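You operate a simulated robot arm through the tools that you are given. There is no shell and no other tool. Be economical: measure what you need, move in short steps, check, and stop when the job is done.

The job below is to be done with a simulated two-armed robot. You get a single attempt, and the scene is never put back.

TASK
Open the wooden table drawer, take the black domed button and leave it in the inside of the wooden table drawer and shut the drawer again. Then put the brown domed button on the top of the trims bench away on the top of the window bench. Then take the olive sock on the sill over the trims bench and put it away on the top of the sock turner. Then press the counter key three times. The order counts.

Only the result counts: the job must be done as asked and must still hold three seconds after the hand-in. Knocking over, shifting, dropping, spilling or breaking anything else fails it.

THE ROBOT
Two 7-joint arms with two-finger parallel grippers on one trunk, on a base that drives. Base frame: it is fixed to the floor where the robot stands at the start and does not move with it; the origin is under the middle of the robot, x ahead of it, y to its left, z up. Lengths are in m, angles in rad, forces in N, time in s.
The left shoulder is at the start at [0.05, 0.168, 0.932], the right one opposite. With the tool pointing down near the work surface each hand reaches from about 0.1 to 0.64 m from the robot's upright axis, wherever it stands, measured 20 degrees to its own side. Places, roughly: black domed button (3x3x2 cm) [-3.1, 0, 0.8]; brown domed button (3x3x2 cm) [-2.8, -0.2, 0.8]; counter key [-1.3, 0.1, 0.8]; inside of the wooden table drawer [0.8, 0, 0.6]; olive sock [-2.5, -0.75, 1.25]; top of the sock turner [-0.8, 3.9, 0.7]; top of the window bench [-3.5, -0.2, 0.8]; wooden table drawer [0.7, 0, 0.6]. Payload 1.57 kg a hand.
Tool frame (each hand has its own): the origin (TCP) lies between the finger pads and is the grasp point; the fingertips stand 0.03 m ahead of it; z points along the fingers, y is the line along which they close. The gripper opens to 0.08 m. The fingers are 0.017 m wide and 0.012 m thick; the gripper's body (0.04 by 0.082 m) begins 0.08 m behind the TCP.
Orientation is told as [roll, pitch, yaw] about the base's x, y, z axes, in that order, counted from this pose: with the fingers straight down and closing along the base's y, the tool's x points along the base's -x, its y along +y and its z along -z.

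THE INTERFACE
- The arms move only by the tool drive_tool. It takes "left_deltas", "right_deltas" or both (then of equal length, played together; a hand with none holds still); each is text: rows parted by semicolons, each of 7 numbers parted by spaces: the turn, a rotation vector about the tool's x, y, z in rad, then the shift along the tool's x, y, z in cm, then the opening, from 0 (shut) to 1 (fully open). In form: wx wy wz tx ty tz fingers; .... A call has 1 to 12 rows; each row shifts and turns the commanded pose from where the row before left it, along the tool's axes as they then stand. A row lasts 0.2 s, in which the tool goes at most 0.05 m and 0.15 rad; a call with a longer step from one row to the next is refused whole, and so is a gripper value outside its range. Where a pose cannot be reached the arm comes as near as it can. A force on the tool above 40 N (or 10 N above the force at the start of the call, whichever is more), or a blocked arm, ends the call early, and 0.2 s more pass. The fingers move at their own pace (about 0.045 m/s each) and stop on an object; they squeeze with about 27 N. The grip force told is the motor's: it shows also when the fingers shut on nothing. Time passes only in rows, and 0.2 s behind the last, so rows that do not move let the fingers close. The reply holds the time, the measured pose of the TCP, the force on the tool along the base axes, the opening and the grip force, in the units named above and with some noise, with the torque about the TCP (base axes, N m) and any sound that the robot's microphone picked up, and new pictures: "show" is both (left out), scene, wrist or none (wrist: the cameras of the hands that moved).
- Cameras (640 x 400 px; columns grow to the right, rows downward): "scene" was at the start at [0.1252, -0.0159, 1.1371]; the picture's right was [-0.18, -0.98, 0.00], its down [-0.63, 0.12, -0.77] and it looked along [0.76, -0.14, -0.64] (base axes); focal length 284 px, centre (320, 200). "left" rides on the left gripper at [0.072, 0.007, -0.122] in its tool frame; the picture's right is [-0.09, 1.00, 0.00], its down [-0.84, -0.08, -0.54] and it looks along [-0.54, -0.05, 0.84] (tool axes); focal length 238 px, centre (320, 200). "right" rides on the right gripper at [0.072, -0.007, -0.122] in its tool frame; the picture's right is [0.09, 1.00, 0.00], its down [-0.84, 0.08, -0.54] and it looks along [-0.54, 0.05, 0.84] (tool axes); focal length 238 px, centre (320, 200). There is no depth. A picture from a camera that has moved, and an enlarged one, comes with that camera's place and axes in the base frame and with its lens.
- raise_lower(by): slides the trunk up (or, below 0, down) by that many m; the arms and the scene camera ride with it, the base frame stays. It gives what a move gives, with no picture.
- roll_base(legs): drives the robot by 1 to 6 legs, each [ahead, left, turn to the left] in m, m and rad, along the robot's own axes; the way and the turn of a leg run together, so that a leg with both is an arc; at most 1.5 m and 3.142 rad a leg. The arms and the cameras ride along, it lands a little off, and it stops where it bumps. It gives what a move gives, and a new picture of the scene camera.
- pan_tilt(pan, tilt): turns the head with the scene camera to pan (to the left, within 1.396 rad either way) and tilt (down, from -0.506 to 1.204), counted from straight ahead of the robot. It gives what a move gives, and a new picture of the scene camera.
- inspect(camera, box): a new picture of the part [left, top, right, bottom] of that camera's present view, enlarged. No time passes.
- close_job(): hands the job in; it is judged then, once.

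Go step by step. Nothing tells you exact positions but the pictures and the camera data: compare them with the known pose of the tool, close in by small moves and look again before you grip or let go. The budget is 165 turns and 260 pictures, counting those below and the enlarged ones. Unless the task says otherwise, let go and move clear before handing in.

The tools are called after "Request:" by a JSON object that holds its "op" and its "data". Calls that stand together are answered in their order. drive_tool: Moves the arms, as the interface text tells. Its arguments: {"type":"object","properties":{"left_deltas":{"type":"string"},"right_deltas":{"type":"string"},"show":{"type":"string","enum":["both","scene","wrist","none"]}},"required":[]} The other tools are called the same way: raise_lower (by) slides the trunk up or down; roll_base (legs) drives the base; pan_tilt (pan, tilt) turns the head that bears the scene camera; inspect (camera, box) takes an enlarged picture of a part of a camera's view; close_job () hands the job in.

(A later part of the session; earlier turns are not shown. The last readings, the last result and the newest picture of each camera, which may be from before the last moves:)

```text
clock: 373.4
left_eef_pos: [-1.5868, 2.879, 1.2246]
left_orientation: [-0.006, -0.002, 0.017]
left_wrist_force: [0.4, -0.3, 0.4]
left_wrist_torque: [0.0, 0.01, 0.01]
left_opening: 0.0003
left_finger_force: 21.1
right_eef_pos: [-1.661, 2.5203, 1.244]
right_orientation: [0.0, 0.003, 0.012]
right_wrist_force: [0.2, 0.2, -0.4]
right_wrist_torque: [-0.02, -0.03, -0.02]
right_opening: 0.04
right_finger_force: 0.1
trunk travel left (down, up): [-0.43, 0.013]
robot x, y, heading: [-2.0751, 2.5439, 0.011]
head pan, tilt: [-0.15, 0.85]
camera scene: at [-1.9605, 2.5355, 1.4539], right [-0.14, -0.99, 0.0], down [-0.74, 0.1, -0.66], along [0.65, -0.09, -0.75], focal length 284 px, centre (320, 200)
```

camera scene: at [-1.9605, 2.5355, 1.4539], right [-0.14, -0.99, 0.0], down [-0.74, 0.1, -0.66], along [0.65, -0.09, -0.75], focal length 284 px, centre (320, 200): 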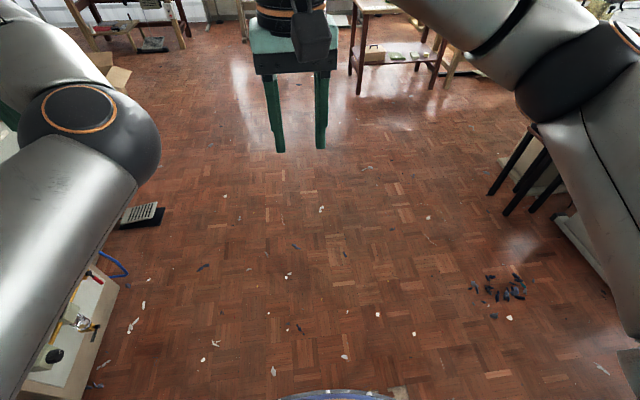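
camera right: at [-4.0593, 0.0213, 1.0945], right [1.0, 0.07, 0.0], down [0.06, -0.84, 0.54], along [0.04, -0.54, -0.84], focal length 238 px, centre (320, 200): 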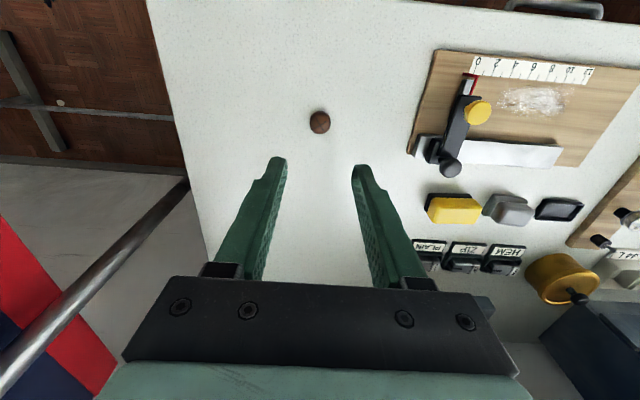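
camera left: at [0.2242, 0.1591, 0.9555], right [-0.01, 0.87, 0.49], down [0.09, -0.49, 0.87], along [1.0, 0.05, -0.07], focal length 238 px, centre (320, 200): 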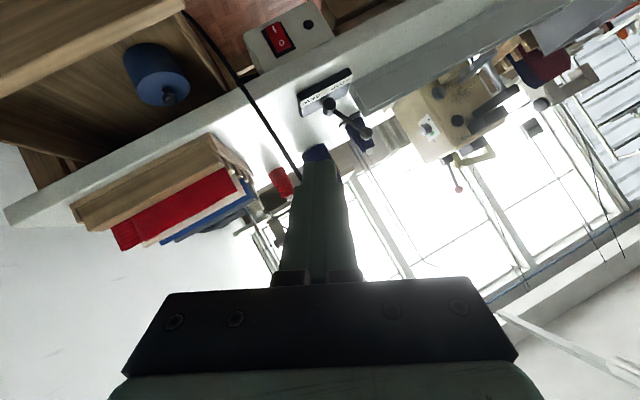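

I turn into the aisle and drive up toward the sill.

Request:
{"op": "roll_base", "data": {"legs": [[0, 0, -1.582], [1.2, 0, 0], [1.2, 0, 0]]}}

Request:
{"op": "pan_tilt", "data": {"pan": -0.5, "tilt": 0.5}}

```text
clock: 389.0
left_eef_pos: [-1.7219, -0.356, 1.2235]
left_orientation: [-0.005, -0.002, -1.568]
left_wrist_force: [0.4, -0.4, -1.1]
left_wrist_torque: [-0.02, 0.01, 0.01]
left_opening: 0.0001
left_finger_force: 21.5
right_eef_pos: [-2.0811, -0.276, 1.2433]
right_orientation: [-0.001, -0.001, -1.573]
right_wrist_force: [-0.5, 0.5, -0.5]
right_wrist_torque: [0.01, 0.0, 0.01]
right_opening: 0.0397
right_finger_force: 0.1
trunk travel left (down, up): [-0.43, 0.013]
robot x, y, heading: [-2.0531, 0.1396, -1.573]
head pan, tilt: [-0.15, 0.85]
camera scene: at [-2.0602, 0.0235, 1.4539], right [-0.99, 0.15, 0.0], down [0.11, 0.74, -0.66], along [-0.1, -0.65, -0.75], focal length 284 px, centre (320, 200)
```

scene: 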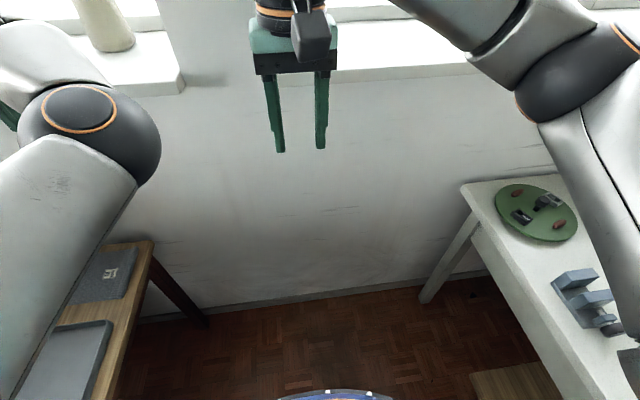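

```text
clock: 389.8
left_eef_pos: [-1.723, -0.3561, 1.2241]
left_orientation: [-0.005, 0.0, -1.57]
left_wrist_force: [-0.1, -0.1, 0.5]
left_wrist_torque: [0.02, 0.02, -0.01]
left_opening: 0.0001
left_finger_force: 21.4
right_eef_pos: [-2.0819, -0.2752, 1.2434]
right_orientation: [-0.002, 0.001, -1.572]
right_wrist_force: [-0.6, 0.3, 0.3]
right_wrist_torque: [-0.04, 0.0, 0.01]
right_opening: 0.0401
right_finger_force: 0.0
trunk travel left (down, up): [-0.43, 0.013]
robot x, y, heading: [-2.0483, 0.1411, -1.569]
head pan, tilt: [-0.499, 0.499]
camera scene: at [-2.092, 0.0211, 1.4838], right [-0.88, 0.48, 0.0], down [0.23, 0.42, -0.88], along [-0.42, -0.77, -0.48], focal length 284 px, centre (320, 200)
```

scene: 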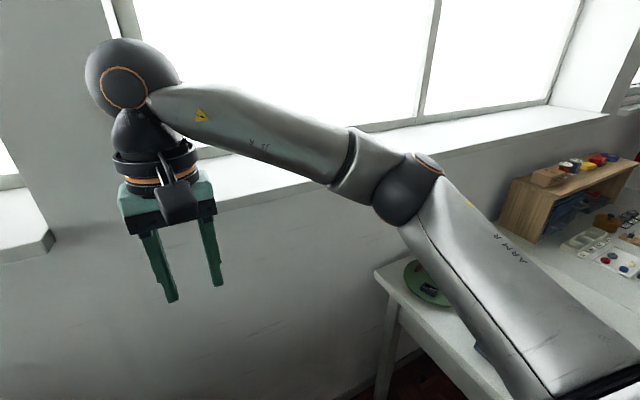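

The sock is hidden behind my arm; earlier views put it at about [-2.59, -0.73, 1.19]. I pull the left hand back from the sill, then shift the base closer and look with the right-hand camera.

Request:
{"op": "drive_tool", "data": {"left_deltas": "0 0 0 4 0 0 0;0 0 0 4 0 0 0;0 0 0 4 0 0 0;0 0 0 4 0 0 0;0 0 0 4 0 0 0", "show": "none"}}

Request:
{"op": "roll_base", "data": {"legs": [[0, -0.17, 0], [0.14, 0, 0]]}}

Request:
{"op": "drive_tool", "data": {"right_deltas": "0 0 0 0 -4 0 0.8;0 0 0 0 -4 0 0.8;0 0 0 0 -4 0 0.8;0 0 0 0 -4 0 0.8;0 0 0 0 -4 0 0.8;0 0 0 0 -4 0 0.8"}}

```text
clock: 391.0
left_eef_pos: [-1.6638, -0.1996, 1.2268]
left_orientation: [-0.005, -0.002, -1.568]
left_wrist_force: [-0.3, -0.7, -0.8]
left_wrist_torque: [0.0, -0.04, 0.0]
left_opening: 0.0
left_finger_force: 21.1
left hand out of reach, approached as far as the arm can: row 1, 2, 3, 4, 5
right_eef_pos: [-2.0807, -0.276, 1.2435]
right_orientation: [-0.003, 0.001, -1.572]
right_wrist_force: [-0.3, -0.3, 0.1]
right_wrist_torque: [-0.01, -0.01, -0.01]
right_opening: 0.0398
right_finger_force: 0.1
trunk travel left (down, up): [-0.43, 0.013]
robot x, y, heading: [-2.0473, 0.1421, -1.572]
head pan, tilt: [-0.499, 0.499]
```

```text
clock: 393.4
left_eef_pos: [-1.8341, -0.3438, 1.2252]
left_orientation: [-0.005, 0.002, -1.572]
left_wrist_force: [-0.8, 0.1, -0.8]
left_wrist_torque: [0.01, -0.01, 0.01]
left_opening: 0.0002
left_finger_force: 21.0
right_eef_pos: [-2.2517, -0.4179, 1.2421]
right_orientation: [-0.003, 0.001, -1.578]
right_wrist_force: [-0.3, -0.1, 0.4]
right_wrist_torque: [0.0, -0.01, 0.02]
right_opening: 0.0401
right_finger_force: 0.0
trunk travel left (down, up): [-0.43, 0.013]
robot x, y, heading: [-2.2181, -0.0009, -1.575]
head pan, tilt: [-0.499, 0.499]
camera scene: at [-2.2612, -0.1201, 1.4838], right [-0.88, 0.48, 0.0], down [0.23, 0.42, -0.88], along [-0.42, -0.77, -0.48], focal length 284 px, centre (320, 200)
```

scene: 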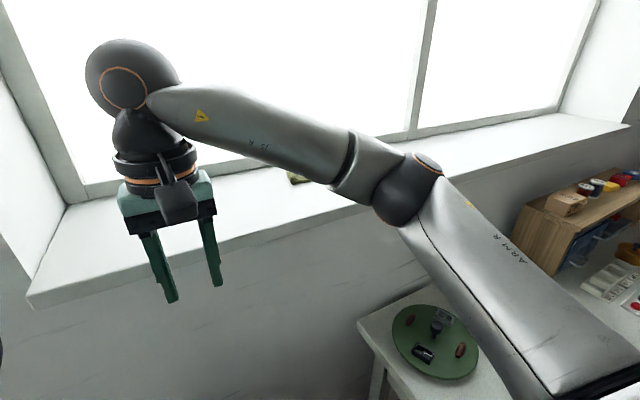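

```text
clock: 394.8
left_eef_pos: [-1.8351, -0.3411, 1.2262]
left_orientation: [-0.003, -0.002, -1.573]
left_wrist_force: [-0.6, 0.1, 0.2]
left_wrist_torque: [0.01, -0.01, 0.0]
left_opening: 0.0
left_finger_force: 21.3
right_eef_pos: [-2.4946, -0.4145, 1.2439]
right_orientation: [0.001, 0.001, -1.576]
right_wrist_force: [-0.4, 0.5, -0.3]
right_wrist_torque: [0.03, 0.01, -0.01]
right_opening: 0.0639
right_finger_force: 0.1
trunk travel left (down, up): [-0.43, 0.013]
robot x, y, heading: [-2.2196, 0.0021, -1.576]
head pan, tilt: [-0.499, 0.499]
camera scene: at [-2.262, -0.1187, 1.4839], right [-0.88, 0.48, 0.0], down [0.23, 0.42, -0.88], along [-0.42, -0.77, -0.48], focal length 284 px, centre (320, 200)
camera right: at [-2.5015, -0.3432, 1.3661], right [1.0, 0.09, 0.0], down [0.07, -0.84, 0.54], along [0.05, -0.54, -0.84], focal length 238 px, centre (320, 200)
```

scene: 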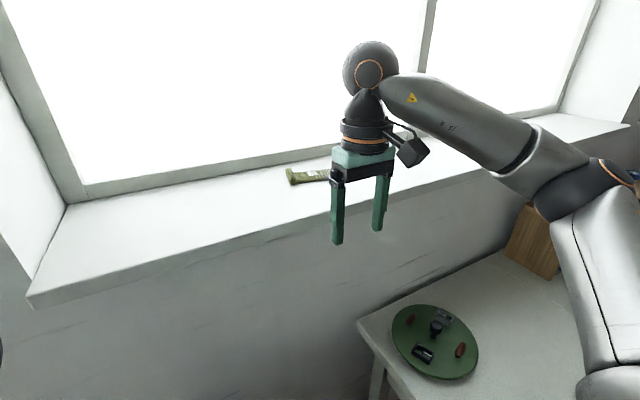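
right: 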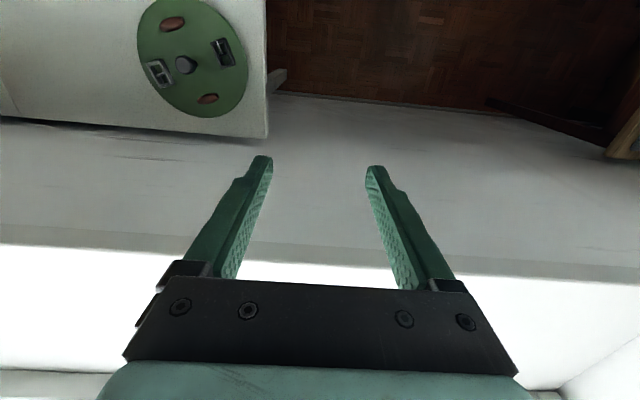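

Now the near end of the sock shows beside the hand. I zoom in on it.

Request:
{"op": "inspect", "data": {"camera": "scene", "box": [240, 120, 480, 270]}}

Request:
{"op": "drive_tool", "data": {"right_deltas": "0 0 0 4 0 -3 0.8;0 0 0 4 0 0 0.8", "show": "scene"}}

```text
2.67 times, centred on (360, 195) of scene
camera zoom: at [-2.262, -0.1187, 1.4839], right [-0.88, 0.48, 0.0], down [0.23, 0.42, -0.88], along [-0.42, -0.77, -0.48], focal length 758 px, centre (213, 213)
```

zoom: 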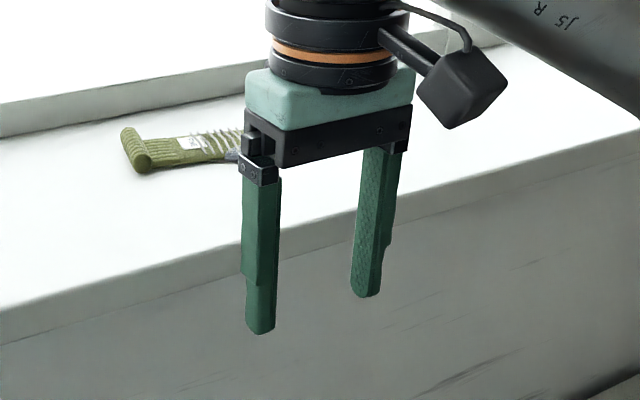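

```text
clock: 395.4
left_eef_pos: [-1.835, -0.3421, 1.226]
left_orientation: [-0.007, -0.003, -1.572]
left_wrist_force: [0.4, 0.4, -0.7]
left_wrist_torque: [0.0, 0.0, -0.02]
left_opening: 0.0
left_finger_force: 21.4
right_eef_pos: [-2.4929, -0.3326, 1.2719]
right_orientation: [-0.001, 0.003, -1.579]
right_wrist_force: [1.1, -1.1, 0.9]
right_wrist_torque: [-0.04, -0.01, 0.03]
right_opening: 0.0641
right_finger_force: 0.0
trunk travel left (down, up): [-0.43, 0.013]
robot x, y, heading: [-2.2185, -0.0026, -1.577]
head pan, tilt: [-0.499, 0.499]
camera scene: at [-2.2613, -0.119, 1.4839], right [-0.88, 0.48, 0.0], down [0.23, 0.42, -0.88], along [-0.42, -0.77, -0.48], focal length 284 px, centre (320, 200)
```

scene: 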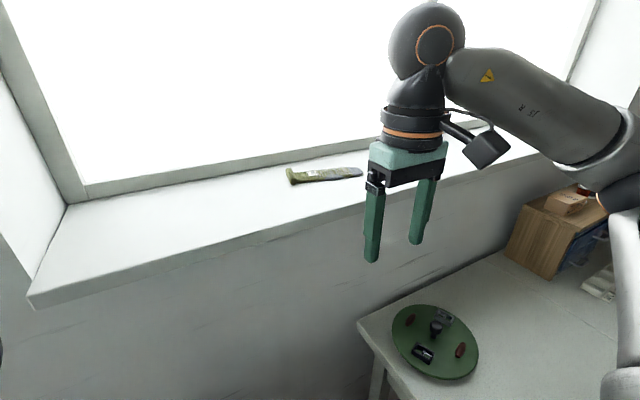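

Request:
{"op": "inspect", "data": {"camera": "scene", "box": [260, 140, 400, 228]}}

```text
4.55 times, centred on (330, 184) of scene
camera zoom: at [-2.2613, -0.119, 1.4839], right [-0.88, 0.48, 0.0], down [0.23, 0.42, -0.88], along [-0.42, -0.77, -0.48], focal length 1293 px, centre (274, 273)
```

zoom: 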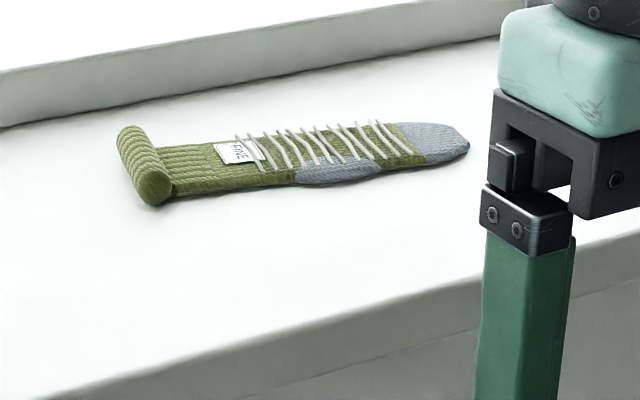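

The rolled cuff at the near end (about [-2.50, -0.71, 1.21], 8 cm long along y) is a good grip. I move the base up a bit and bring the right hand above the sill, slightly tilted, to look down on it.

Request:
{"op": "roll_base", "data": {"legs": [[0.12, 0, 0]]}}

Request:
{"op": "drive_tool", "data": {"right_deltas": "0 -0.12 0 -0.7 0 -1.9 0.9;0 -0.12 0 -3 0 1 0.9;0 -0.11 0 -3 0 1 0.9;0 0 0 -3.5 0 1.2 0.9;0 0 0 -3.5 0 1.2 0.9"}}

```text
clock: 396.6
left_eef_pos: [-1.8351, -0.4611, 1.2251]
left_orientation: [-0.004, -0.001, -1.571]
left_wrist_force: [0.3, -0.2, -0.2]
left_wrist_torque: [0.0, 0.0, 0.01]
left_opening: 0.0
left_finger_force: 21.6
right_eef_pos: [-2.4936, -0.4521, 1.2709]
right_orientation: [-0.003, 0.001, -1.577]
right_wrist_force: [-0.3, -1.0, -0.8]
right_wrist_torque: [0.03, 0.0, -0.01]
right_opening: 0.0641
right_finger_force: 0.0
trunk travel left (down, up): [-0.43, 0.013]
robot x, y, heading: [-2.2183, -0.1134, -1.573]
head pan, tilt: [-0.499, 0.499]
camera scene: at [-2.2619, -0.2376, 1.4838], right [-0.88, 0.48, 0.0], down [0.23, 0.42, -0.88], along [-0.42, -0.77, -0.48], focal length 284 px, centre (320, 200)
```

scene: 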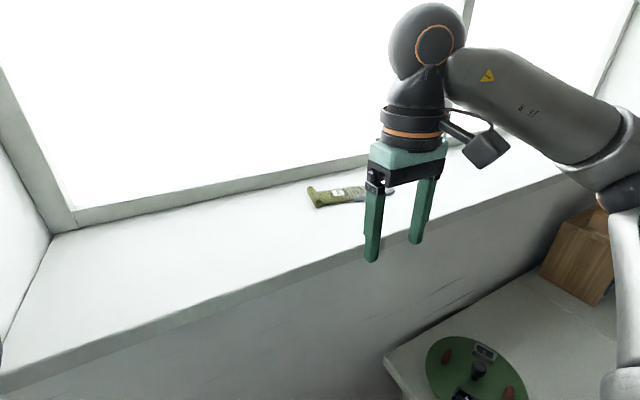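

```text
clock: 397.8
left_eef_pos: [-1.8342, -0.4611, 1.2253]
left_orientation: [-0.005, -0.002, -1.574]
left_wrist_force: [-0.5, 1.6, 0.0]
left_wrist_torque: [0.0, 0.02, 0.03]
left_opening: 0.0
left_finger_force: 21.2
right_eef_pos: [-2.495, -0.593, 1.2823]
right_orientation: [-0.003, -0.351, -1.579]
right_wrist_force: [0.8, -1.1, -0.7]
right_wrist_torque: [-0.02, 0.01, 0.03]
right_opening: 0.0721
right_finger_force: 0.0
trunk travel left (down, up): [-0.43, 0.013]
robot x, y, heading: [-2.2169, -0.1138, -1.576]
head pan, tilt: [-0.499, 0.499]
camera scene: at [-2.2616, -0.2371, 1.4838], right [-0.88, 0.48, 0.0], down [0.23, 0.42, -0.88], along [-0.42, -0.77, -0.48], focal length 284 px, centre (320, 200)
camera right: at [-2.5006, -0.4842, 1.3731], right [1.0, 0.08, -0.03], down [0.07, -0.6, 0.8], along [0.04, -0.8, -0.6], focal length 238 px, centre (320, 200)
```

scene: 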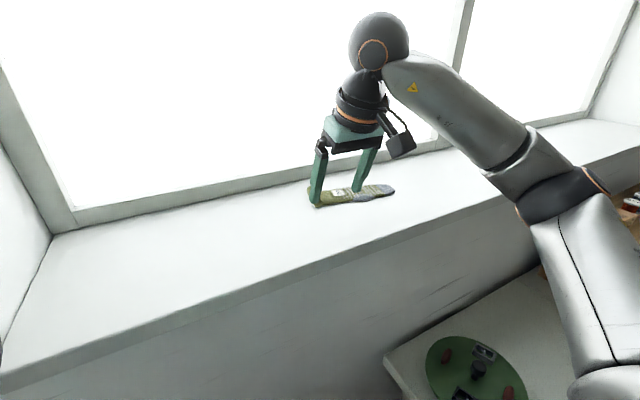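
right: 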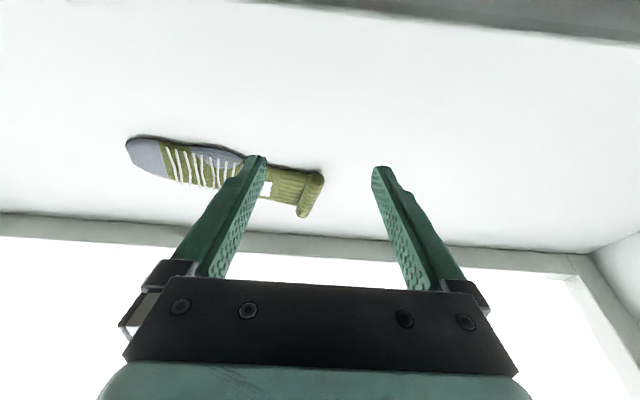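

The cuff's centre is near [-2.50, -0.70, 1.21]. I move forward above it and check before going down.

Request:
{"op": "drive_tool", "data": {"right_deltas": "0 0 0 -4.4 -0.3 1.6 0.9;0 0 0 -4.4 -0.2 1.6 0.9;0 0 0 0.5 0 1.4 0.9"}}

```text
clock: 398.6
left_eef_pos: [-1.8355, -0.4599, 1.2263]
left_orientation: [-0.005, -0.002, -1.572]
left_wrist_force: [-0.1, 0.3, 0.4]
left_wrist_torque: [0.02, 0.01, 0.02]
left_opening: 0.0
left_finger_force: 21.1
right_eef_pos: [-2.5001, -0.6875, 1.2686]
right_orientation: [-0.003, -0.351, -1.578]
right_wrist_force: [-0.3, -1.2, 0.1]
right_wrist_torque: [0.03, 0.0, -0.04]
right_opening: 0.072
right_finger_force: 0.0
trunk travel left (down, up): [-0.43, 0.013]
robot x, y, heading: [-2.2177, -0.1139, -1.574]
head pan, tilt: [-0.499, 0.499]
camera scene: at [-2.2626, -0.2364, 1.4839], right [-0.88, 0.48, 0.0], down [0.23, 0.42, -0.88], along [-0.42, -0.77, -0.48], focal length 284 px, centre (320, 200)
camera right: at [-2.5061, -0.5794, 1.3596], right [1.0, 0.08, -0.03], down [0.07, -0.6, 0.8], along [0.04, -0.8, -0.6], focal length 238 px, centre (320, 200)
```

scene: 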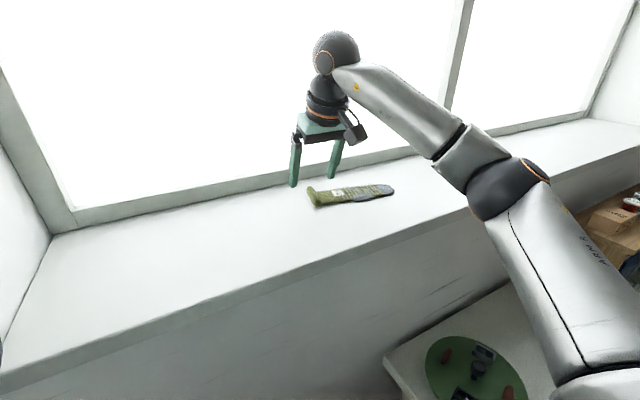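
right: 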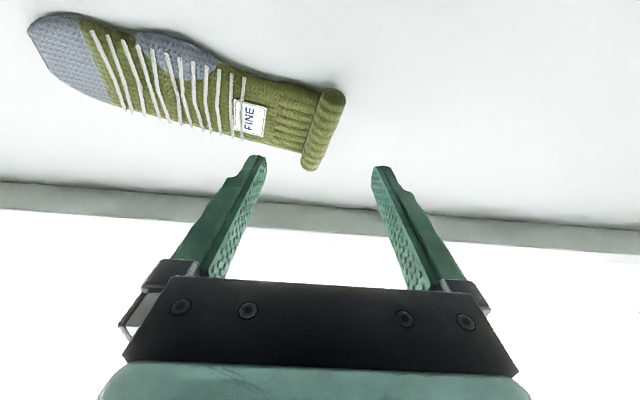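

The cuff's centre is at about [-2.50, -0.69, 1.214], with its axis turned slightly. I rotate a touch and lower to straddle it.

Request:
{"op": "drive_tool", "data": {"right_deltas": "0 0 0.08 0.95 0 1.45 0.9;0 0 0.08 0.95 0 1.45 0.9"}}

```text
clock: 399.2
left_eef_pos: [-1.8337, -0.4592, 1.2266]
left_orientation: [-0.005, -0.004, -1.572]
left_wrist_force: [0.8, -0.6, 0.2]
left_wrist_torque: [-0.03, -0.01, 0.02]
left_opening: 0.0
left_finger_force: 21.1
right_eef_pos: [-2.4983, -0.6819, 1.2418]
right_orientation: [0.061, -0.364, -1.75]
right_wrist_force: [-4.6, -6.3, 24.3]
right_wrist_torque: [-0.18, 1.11, 0.42]
right_opening: 0.0733
right_finger_force: 0.9
trunk travel left (down, up): [-0.43, 0.013]
robot x, y, heading: [-2.2187, -0.1159, -1.572]
head pan, tilt: [-0.499, 0.499]
camera scene: at [-2.261, -0.2355, 1.4846], right [-0.88, 0.48, 0.0], down [0.23, 0.42, -0.88], along [-0.43, -0.77, -0.48], focal length 284 px, centre (320, 200)
camera right: at [-2.493, -0.5722, 1.3291], right [1.0, -0.07, 0.02], down [-0.06, -0.59, 0.81], along [-0.04, -0.81, -0.59], focal length 238 px, centre (320, 200)
```

scene: 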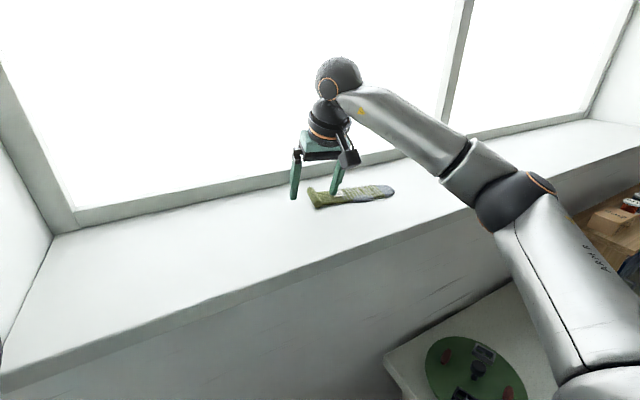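
right: 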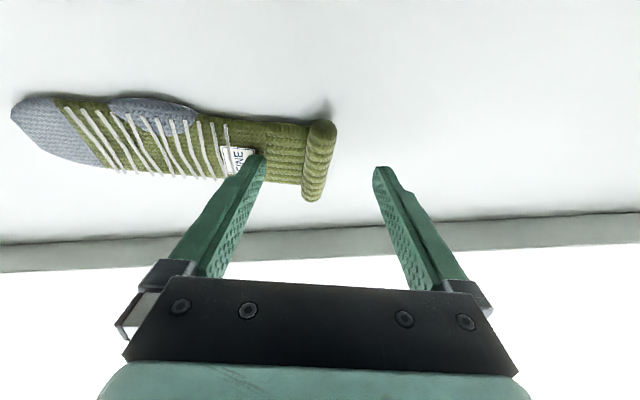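

The inner finger is resting on the sock's leg (24 N). I raise 4 mm and close on the cuff.

Request:
{"op": "drive_tool", "data": {"right_deltas": "0 0 0 -0.15 0 -0.45 0.9;0 0 0 0 0 0 0.3;0 0 0 0 0 0 0;0 0 0 0 0 0 0;0 0 0 0 0 0 0;0 0 0 0 0 0 0"}}

```text
clock: 400.6
left_eef_pos: [-1.834, -0.4589, 1.2251]
left_orientation: [-0.005, -0.003, -1.573]
left_wrist_force: [0.5, -0.3, -0.4]
left_wrist_torque: [-0.03, 0.0, 0.02]
left_opening: 0.0002
left_finger_force: 21.3
right_eef_pos: [-2.4962, -0.6809, 1.2396]
right_orientation: [0.058, -0.346, -1.747]
right_wrist_force: [6.0, 1.3, 9.9]
right_wrist_torque: [0.0, 0.09, -0.04]
right_opening: 0.0177
right_finger_force: 26.1
trunk travel left (down, up): [-0.43, 0.013]
robot x, y, heading: [-2.2184, -0.1178, -1.58]
head pan, tilt: [-0.499, 0.499]
camera scene: at [-2.2606, -0.2353, 1.484], right [-0.88, 0.48, 0.0], down [0.23, 0.42, -0.88], along [-0.42, -0.77, -0.48], focal length 284 px, centre (320, 200)
camera right: at [-2.4916, -0.5716, 1.33], right [1.0, -0.07, 0.02], down [-0.06, -0.6, 0.8], along [-0.04, -0.8, -0.6], focal length 238 px, centre (320, 200)
```

scene: 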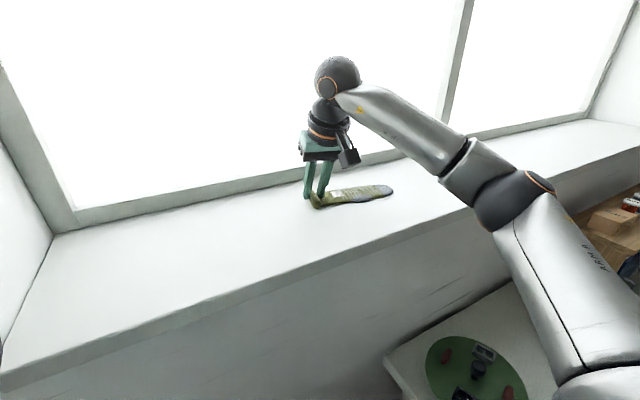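
right: 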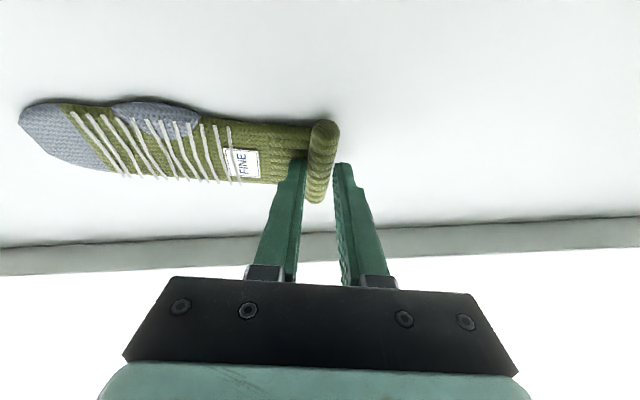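

Gripped at 18 mm on the cuff. I lift carefully and check.

Request:
{"op": "drive_tool", "data": {"right_deltas": "0 0 0 -0.35 0 -0.95 0;0 0 0 -1 0 -2.8 0;0 0 0 -1 0 -2.8 0"}}

```text
clock: 401.4
left_eef_pos: [-1.834, -0.4599, 1.2248]
left_orientation: [-0.006, -0.002, -1.573]
left_wrist_force: [-0.3, 0.5, 0.9]
left_wrist_torque: [-0.02, -0.01, 0.03]
left_opening: 0.0
left_finger_force: 21.0
right_eef_pos: [-2.5028, -0.6802, 1.309]
right_orientation: [0.056, -0.344, -1.746]
right_wrist_force: [0.0, 0.7, -0.8]
right_wrist_torque: [-0.03, -0.01, 0.01]
right_opening: 0.0169
right_finger_force: 27.0
trunk travel left (down, up): [-0.43, 0.013]
robot x, y, heading: [-2.2171, -0.1169, -1.577]
head pan, tilt: [-0.499, 0.499]
camera scene: at [-2.2616, -0.2364, 1.4839], right [-0.88, 0.48, 0.0], down [0.23, 0.42, -0.88], along [-0.42, -0.77, -0.48], focal length 284 px, centre (320, 200)
camera right: at [-2.4974, -0.5715, 1.3995], right [1.0, -0.07, 0.02], down [-0.06, -0.6, 0.8], along [-0.04, -0.8, -0.6], focal length 238 px, centre (320, 200)
```

scene: 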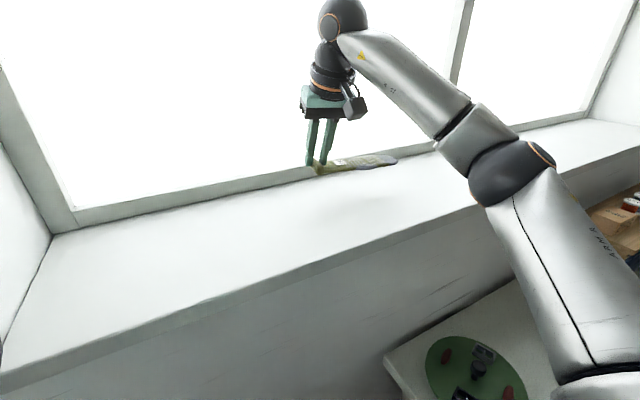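
right: 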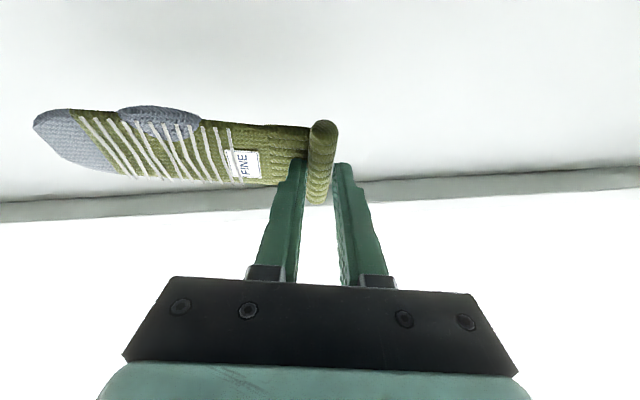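

The sock is lifted and held stiffly. I draw the hand back out of the window recess and in front of my body.

Request:
{"op": "drive_tool", "data": {"right_deltas": "0 0 0 4.4 0 -1.6 0;0 0 0 4.4 0 -1.6 0;0 0 0 4.4 0 -1.6 0;0 0 0 4.4 0 -1.6 0;0 0 0 4.4 0.5 -1.6 0;0 0 0 4.4 0.5 -1.6 0;0 0 0 0 4 0 0;0 0 0 0 4 0 0;0 0 0 0 4 0 0;0 0 0 0 4 0 0;0 0 0 0 4 0 0;0 0 0 0 2.5 0 0"}}

```text
clock: 404.0
left_eef_pos: [-1.8355, -0.4603, 1.2248]
left_orientation: [-0.006, -0.002, -1.572]
left_wrist_force: [-0.2, -0.9, -0.9]
left_wrist_torque: [0.02, 0.02, -0.02]
left_opening: 0.0001
left_finger_force: 21.4
right_eef_pos: [-2.2268, -0.4424, 1.3232]
right_orientation: [0.056, -0.344, -1.75]
right_wrist_force: [-0.9, 0.0, -0.7]
right_wrist_torque: [0.02, -0.02, -0.01]
right_opening: 0.0169
right_finger_force: 26.9
trunk travel left (down, up): [-0.43, 0.013]
robot x, y, heading: [-2.2115, -0.113, -1.578]
head pan, tilt: [-0.499, 0.499]
camera scene: at [-2.2615, -0.2366, 1.4839], right [-0.88, 0.48, 0.0], down [0.23, 0.42, -0.88], along [-0.42, -0.77, -0.48], focal length 284 px, centre (320, 200)
camera right: at [-2.2207, -0.3338, 1.4125], right [1.0, -0.07, 0.02], down [-0.06, -0.6, 0.8], along [-0.04, -0.8, -0.6], focal length 238 px, centre (320, 200)
```

scene: 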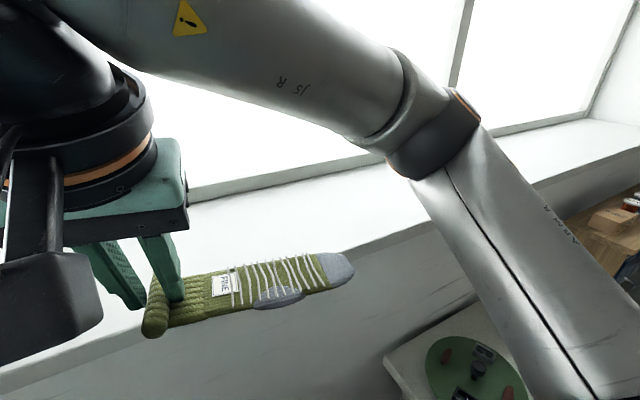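
right: 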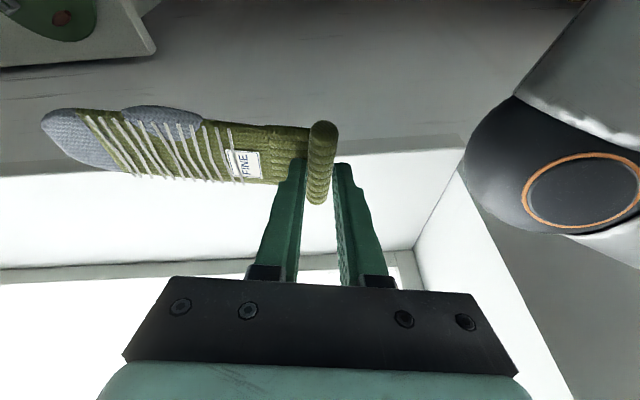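

The sock is stable. I drive out of the aisle backward, then along the open floor toward the sock turner.

Request:
{"op": "roll_base", "data": {"legs": [[0, 0.13, 0], [-1.3, 0, 0], [-1.25, 0, 0], [0, 0, 1.578], [1.4, 0, 0], [0, 0, 1.2]]}}

Request:
{"op": "pan_tilt", "data": {"pan": 0.4, "tilt": 0.6}}

```text
clock: 430.8
left_eef_pos: [-0.8579, 2.8982, 1.2263]
left_orientation: [-0.006, -0.002, 1.169]
left_wrist_force: [1.2, -0.6, -0.4]
left_wrist_torque: [0.0, 0.0, -0.01]
left_opening: 0.0
left_finger_force: 21.5
right_eef_pos: [-0.5033, 2.7284, 1.322]
right_orientation: [0.059, -0.345, 0.996]
right_wrist_force: [0.0, -0.9, -0.8]
right_wrist_torque: [0.01, 0.04, -0.01]
right_opening: 0.0168
right_finger_force: 27.1
trunk travel left (down, up): [-0.43, 0.013]
robot x, y, heading: [-0.6392, 2.4303, 1.167]
head pan, tilt: [-0.499, 0.499]
camera scene: at [-0.5486, 2.5256, 1.4839], right [0.62, -0.79, 0.0], down [-0.38, -0.3, -0.88], along [0.69, 0.54, -0.48], focal length 284 px, centre (320, 200)
```

scene: 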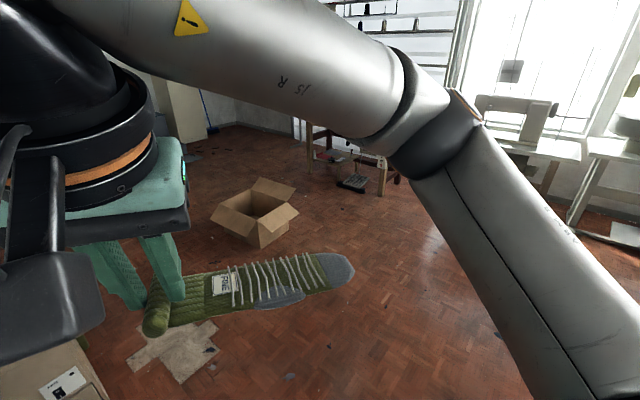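

```text
clock: 432.0
left_eef_pos: [-0.8583, 2.8988, 1.2259]
left_orientation: [-0.004, 0.0, 1.168]
left_wrist_force: [-0.9, 0.3, 0.9]
left_wrist_torque: [0.01, 0.01, 0.01]
left_opening: 0.0003
left_finger_force: 21.0
right_eef_pos: [-0.5032, 2.7292, 1.3217]
right_orientation: [0.057, -0.345, 0.997]
right_wrist_force: [0.8, 0.0, -0.5]
right_wrist_torque: [-0.04, 0.02, -0.02]
right_opening: 0.0168
right_finger_force: 26.4
trunk travel left (down, up): [-0.43, 0.013]
robot x, y, heading: [-0.6354, 2.4311, 1.166]
head pan, tilt: [0.4, 0.6]
camera scene: at [-0.6195, 2.5576, 1.4748], right [1.0, -0.01, 0.0], down [0.0, -0.56, -0.83], along [0.0, 0.83, -0.56], focal length 284 px, centre (320, 200)
```

scene: 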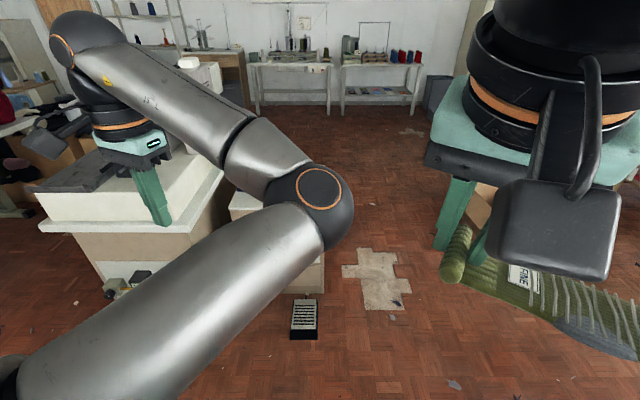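

The sock turner is the small cabinet at about x -1.09…-0.6, front y ≈ 3.7, with a pedal on the floor before it. I'll approach from its right side, facing -x.

Request:
{"op": "roll_base", "data": {"legs": [[0, 0, -1.167], [0.62, 0, 0], [0, 1.33, 0], [0, 0, 3.141]]}}

Request:
{"op": "pan_tilt", "data": {"pan": 0.1, "tilt": 0.75}}

```text
clock: 452.0
left_eef_pos: [-0.374, 3.4167, 1.2249]
left_orientation: [-0.005, -0.002, 3.135]
left_wrist_force: [0.1, 0.4, -1.0]
left_wrist_torque: [0.01, -0.02, 0.0]
left_opening: 0.0002
left_finger_force: 20.8
right_eef_pos: [-0.3534, 3.8078, 1.3209]
right_orientation: [0.057, -0.344, 2.959]
right_wrist_force: [0.7, 0.1, -0.7]
right_wrist_torque: [-0.05, -0.01, -0.01]
right_opening: 0.0169
right_finger_force: 26.9
trunk travel left (down, up): [-0.43, 0.013]
robot x, y, heading: [-0.0308, 3.7945, 3.13]
head pan, tilt: [0.4, 0.6]
camera scene: at [-0.149, 3.7651, 1.4748], right [-0.38, 0.93, 0.0], down [0.52, 0.21, -0.83], along [-0.76, -0.31, -0.56], focal length 284 px, centre (320, 200)
```

scene: 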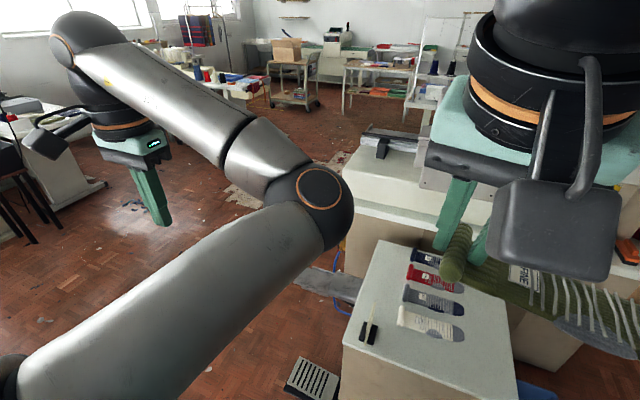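

```text
clock: 452.8
left_eef_pos: [-0.3738, 3.4162, 1.2258]
left_orientation: [-0.006, 0.0, 3.133]
left_wrist_force: [0.6, -0.6, 0.9]
left_wrist_torque: [0.04, -0.02, 0.0]
left_opening: 0.0001
left_finger_force: 21.5
right_eef_pos: [-0.3539, 3.8093, 1.3223]
right_orientation: [0.058, -0.345, 2.957]
right_wrist_force: [0.5, 0.3, -0.4]
right_wrist_torque: [-0.06, 0.01, 0.05]
right_opening: 0.0169
right_finger_force: 27.1
trunk travel left (down, up): [-0.43, 0.013]
robot x, y, heading: [-0.0285, 3.7982, 3.132]
head pan, tilt: [0.099, 0.75]
camera scene: at [-0.1497, 3.7913, 1.462], right [-0.09, 1.0, 0.0], down [0.68, 0.06, -0.73], along [-0.73, -0.06, -0.68], focal length 284 px, centre (320, 200)
```

scene: 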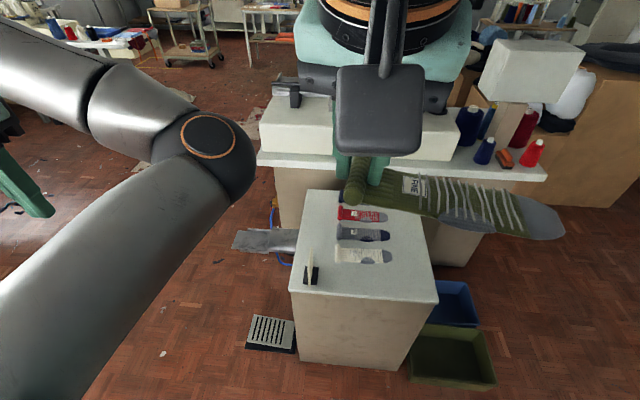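

The sock turner's top spans x -0.99…-0.565, y 3.67…4.09, with other socks on it. A free strip along the near edge fits the sock. I turn the hand to align the sock with it and move above.

Request:
{"op": "drive_tool", "data": {"right_deltas": "-0.03 0 -0.085 0 0 0 0;-0.03 0 -0.085 0 0 0 0;0 0 0 -3.85 -0.5 1.39 0;0 0 0 -3.85 -0.5 1.39 0;0 0 0 -3.85 -0.5 1.39 0;0 0 0 -3.85 -0.5 1.39 0;0 0 0 -3.85 -0.5 1.39 0;0 0 0 -3.85 -0.5 1.39 0", "show": "none"}}

Request:
{"op": "raise_lower", "data": {"by": -0.4}}

Request:
{"op": "drive_tool", "data": {"right_deltas": "0 0 0 0 0 0 0"}}

```text
clock: 454.6
left_eef_pos: [-0.3748, 3.4155, 1.2255]
left_orientation: [-0.005, -0.003, 3.132]
left_wrist_force: [-0.6, -0.2, 0.0]
left_wrist_torque: [-0.01, 0.04, -0.01]
left_opening: 0.0001
left_finger_force: 21.3
right_eef_pos: [-0.6007, 3.8365, 1.3219]
right_orientation: [0.053, -0.355, -3.141]
right_wrist_force: [-0.6, 0.3, -0.2]
right_wrist_torque: [-0.03, -0.02, 0.02]
right_opening: 0.0167
right_finger_force: 26.9
trunk travel left (down, up): [-0.43, 0.013]
robot x, y, heading: [-0.0274, 3.7972, 3.128]
head pan, tilt: [0.099, 0.75]
```

```text
clock: 458.4
left_eef_pos: [-0.3743, 3.4161, 0.8262]
left_orientation: [-0.006, 0.0, 3.132]
left_wrist_force: [-0.5, -0.1, -0.4]
left_wrist_torque: [-0.02, 0.02, 0.02]
left_opening: 0.0001
left_finger_force: 21.3
right_eef_pos: [-0.6005, 3.8363, 0.922]
right_orientation: [0.055, -0.355, 3.141]
right_wrist_force: [0.3, -1.0, -0.2]
right_wrist_torque: [-0.02, -0.02, -0.01]
right_opening: 0.0169
right_finger_force: 27.3
trunk travel left (down, up): [-0.03, 0.413]
robot x, y, heading: [-0.0296, 3.8002, 3.133]
head pan, tilt: [0.099, 0.75]
```

```text
clock: 458.9
left_eef_pos: [-0.3744, 3.4156, 0.825]
left_orientation: [-0.004, -0.001, 3.134]
left_wrist_force: [-0.6, 0.5, 0.1]
left_wrist_torque: [0.01, -0.01, -0.01]
left_opening: 0.0
left_finger_force: 21.4
right_eef_pos: [-0.6014, 3.8362, 0.9223]
right_orientation: [0.053, -0.353, 3.139]
right_wrist_force: [0.6, 0.3, -0.3]
right_wrist_torque: [0.01, 0.0, 0.03]
right_opening: 0.0166
right_finger_force: 27.0
trunk travel left (down, up): [-0.03, 0.413]
robot x, y, heading: [-0.0278, 3.7974, 3.133]
head pan, tilt: [0.099, 0.75]
camera scene: at [-0.1497, 3.7913, 1.0619], right [-0.09, 1.0, 0.0], down [0.68, 0.06, -0.73], along [-0.73, -0.06, -0.68], focal length 284 px, centre (320, 200)
camera right: at [-0.4909, 3.8485, 1.0121], right [0.1, -0.99, 0.02], down [-0.6, -0.05, 0.8], along [-0.8, -0.09, -0.6], focal length 238 px, centre (320, 200)
```

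scene: 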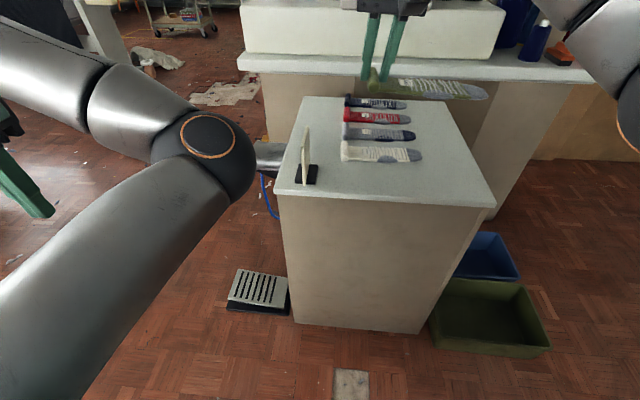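
right: 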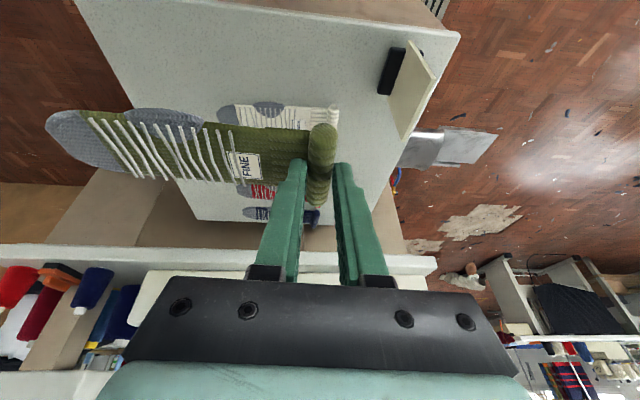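

Two views put the top at z ≈ 0.66 with the near edge at x ≈ -0.60 and a free strip to x ≈ -0.70. I move forward 4 cm and start lowering.

Request:
{"op": "drive_tool", "data": {"right_deltas": "0 0 0 -3.75 0.5 1.4 0;0 0 0 1.3 0 3.5 0;0 0 0 1.3 0 3.5 0;0 0 0 1.3 0 3.5 0;0 0 0 1.3 0 3.5 0"}}

```text
clock: 460.1
left_eef_pos: [-0.3726, 3.4164, 0.8252]
left_orientation: [-0.005, -0.001, 3.134]
left_wrist_force: [-0.2, 0.1, -0.6]
left_wrist_torque: [-0.04, 0.01, -0.03]
left_opening: 0.0
left_finger_force: 21.5
right_eef_pos: [-0.6365, 3.8241, 0.7724]
right_orientation: [0.056, -0.354, 3.138]
right_wrist_force: [0.8, 0.4, 0.2]
right_wrist_torque: [-0.03, -0.02, 0.03]
right_opening: 0.0171
right_finger_force: 27.3
right hand out of reach, approached as far as the arm can: row 1
trunk travel left (down, up): [-0.03, 0.413]
robot x, y, heading: [-0.029, 3.7977, 3.122]
head pan, tilt: [0.099, 0.75]
camera scene: at [-0.1497, 3.7913, 1.062], right [-0.09, 1.0, 0.0], down [0.68, 0.06, -0.73], along [-0.73, -0.06, -0.68], focal length 284 px, centre (320, 200)
camera right: at [-0.5264, 3.8356, 0.8609], right [0.1, -0.99, 0.02], down [-0.6, -0.05, 0.8], along [-0.8, -0.09, -0.6], focal length 238 px, centre (320, 200)
```

scene: 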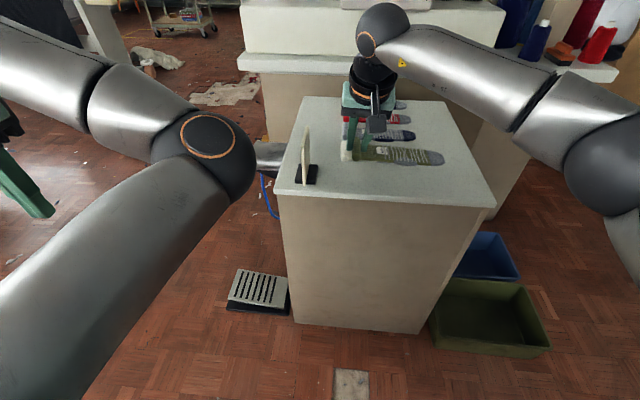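
right: 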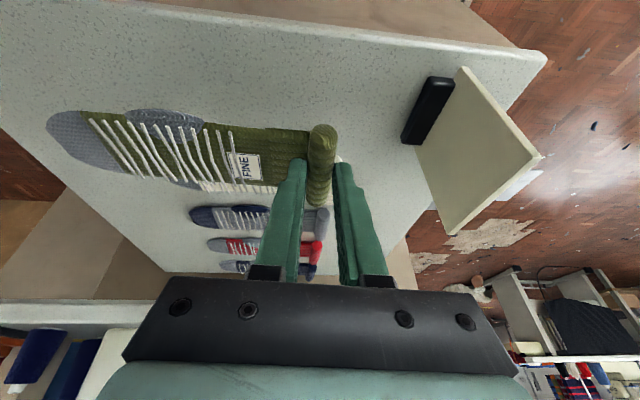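

The sock is over the strip. I shift 1.2 cm toward the near edge to clear the cream sock and lower slowly.

Request:
{"op": "drive_tool", "data": {"right_deltas": "0 0 0 1.13 0 -0.41 0;0 0 0 0.7 0 1.9 0;0 0 0 0.7 0 1.9 0;0 0 0 0.35 0 0.94 0"}}

```text
clock: 461.1
left_eef_pos: [-0.3748, 3.4158, 0.8252]
left_orientation: [-0.004, -0.001, 3.133]
left_wrist_force: [-0.1, 0.2, -0.5]
left_wrist_torque: [0.0, 0.0, -0.04]
left_opening: 0.0002
left_finger_force: 21.3
right_eef_pos: [-0.6242, 3.8213, 0.722]
right_orientation: [0.054, -0.357, 3.141]
right_wrist_force: [-0.9, 0.1, 1.4]
right_wrist_torque: [0.33, -0.06, 0.06]
right_opening: 0.0169
right_finger_force: 27.4
trunk travel left (down, up): [-0.03, 0.413]
robot x, y, heading: [-0.0309, 3.7981, 3.128]
head pan, tilt: [0.099, 0.75]
camera scene: at [-0.1496, 3.7913, 1.062], right [-0.09, 1.0, 0.0], down [0.68, 0.06, -0.73], along [-0.73, -0.06, -0.68], focal length 284 px, centre (320, 200)
camera right: at [-0.5137, 3.8341, 0.8121], right [0.1, -0.99, 0.02], down [-0.59, -0.05, 0.8], along [-0.8, -0.09, -0.6], focal length 238 px, centre (320, 200)
```

scene: 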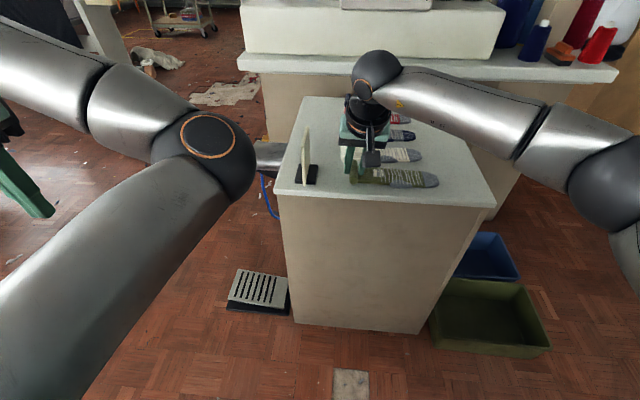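
right: 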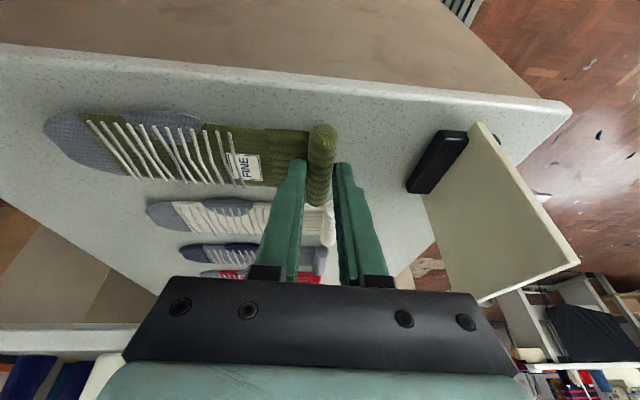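

First light contact (toe end). I lower a few more millimetres until it's seated.

Request:
{"op": "drive_tool", "data": {"right_deltas": "0 0 0 0.1 0 0.28 0;0 0 0 0.1 0 0.28 0;0 0 0 0.1 0 0.28 0", "show": "wrist"}}

```text
clock: 461.9
left_eef_pos: [-0.374, 3.4158, 0.8263]
left_orientation: [-0.004, -0.003, 3.133]
left_wrist_force: [0.2, -0.2, -0.3]
left_wrist_torque: [0.0, 0.0, 0.02]
left_opening: 0.0003
left_finger_force: 21.3
right_eef_pos: [-0.6233, 3.8225, 0.7153]
right_orientation: [0.056, -0.358, 3.139]
right_wrist_force: [2.6, -0.3, 13.7]
right_wrist_torque: [0.49, -0.42, 0.02]
right_opening: 0.0173
right_finger_force: 26.3
trunk travel left (down, up): [-0.03, 0.413]
robot x, y, heading: [-0.0276, 3.7977, 3.13]
head pan, tilt: [0.099, 0.75]
camera right: at [-0.5141, 3.8338, 0.8043], right [0.1, -0.99, 0.02], down [-0.59, -0.05, 0.8], along [-0.8, -0.09, -0.59], focal length 238 px, centre (320, 200)
```

right: 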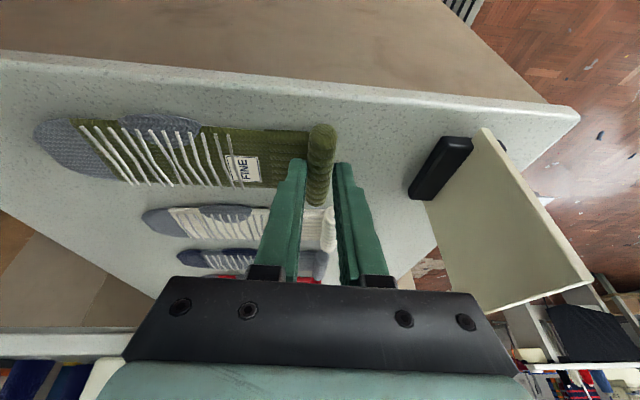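

Seated. I release and lift straight away.

Request:
{"op": "drive_tool", "data": {"right_deltas": "0 0 0 -0.05 0 -0.2 0.35;0 0 0 0 0 0 0.4;0 0 0 -0.2 0 -0.6 0.45;0 0 0 -0.7 0 -1.9 0.45;0 0 0 -1.4 0 -3.8 0.45;0 0 0 -1.4 0 -3.8 0.45"}}

```text
clock: 463.2
left_eef_pos: [-0.3738, 3.4156, 0.8261]
left_orientation: [-0.005, -0.002, 3.133]
left_wrist_force: [0.4, -0.3, -0.1]
left_wrist_torque: [-0.01, -0.02, 0.03]
left_opening: 0.0
left_finger_force: 21.5
right_eef_pos: [-0.6249, 3.8262, 0.8241]
right_orientation: [0.055, -0.355, 3.14]
right_wrist_force: [-0.2, 0.0, -0.8]
right_wrist_torque: [0.0, -0.01, 0.02]
right_opening: 0.0359
right_finger_force: 0.1
trunk travel left (down, up): [-0.03, 0.413]
robot x, y, heading: [-0.029, 3.7972, 3.13]
head pan, tilt: [0.099, 0.75]
camera scene: at [-0.1497, 3.7913, 1.0619], right [-0.09, 1.0, 0.0], down [0.68, 0.06, -0.73], along [-0.73, -0.06, -0.68], focal length 284 px, centre (320, 200)
camera right: at [-0.5158, 3.8388, 0.913], right [0.1, -0.99, 0.02], down [-0.6, -0.05, 0.8], along [-0.8, -0.09, -0.6], focal length 238 px, centre (320, 200)
```

scene: 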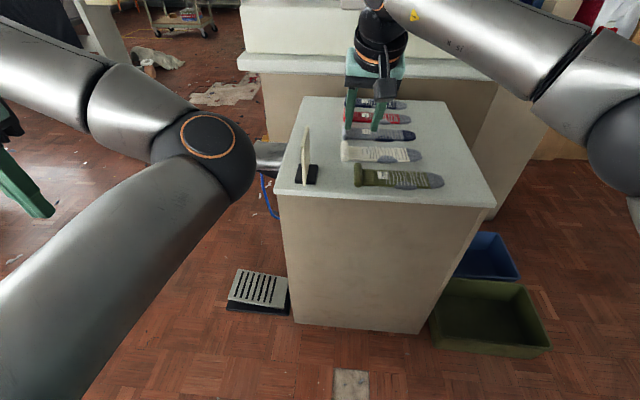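
right: 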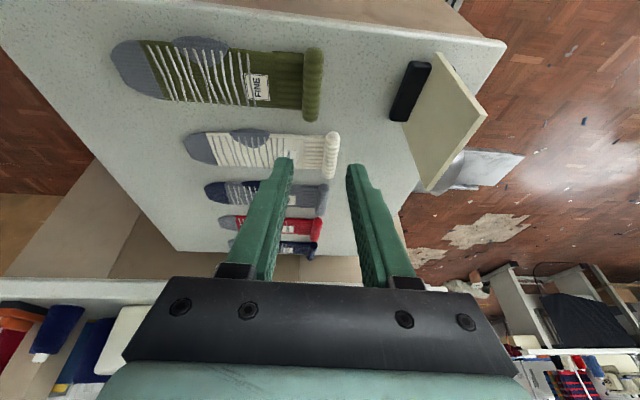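

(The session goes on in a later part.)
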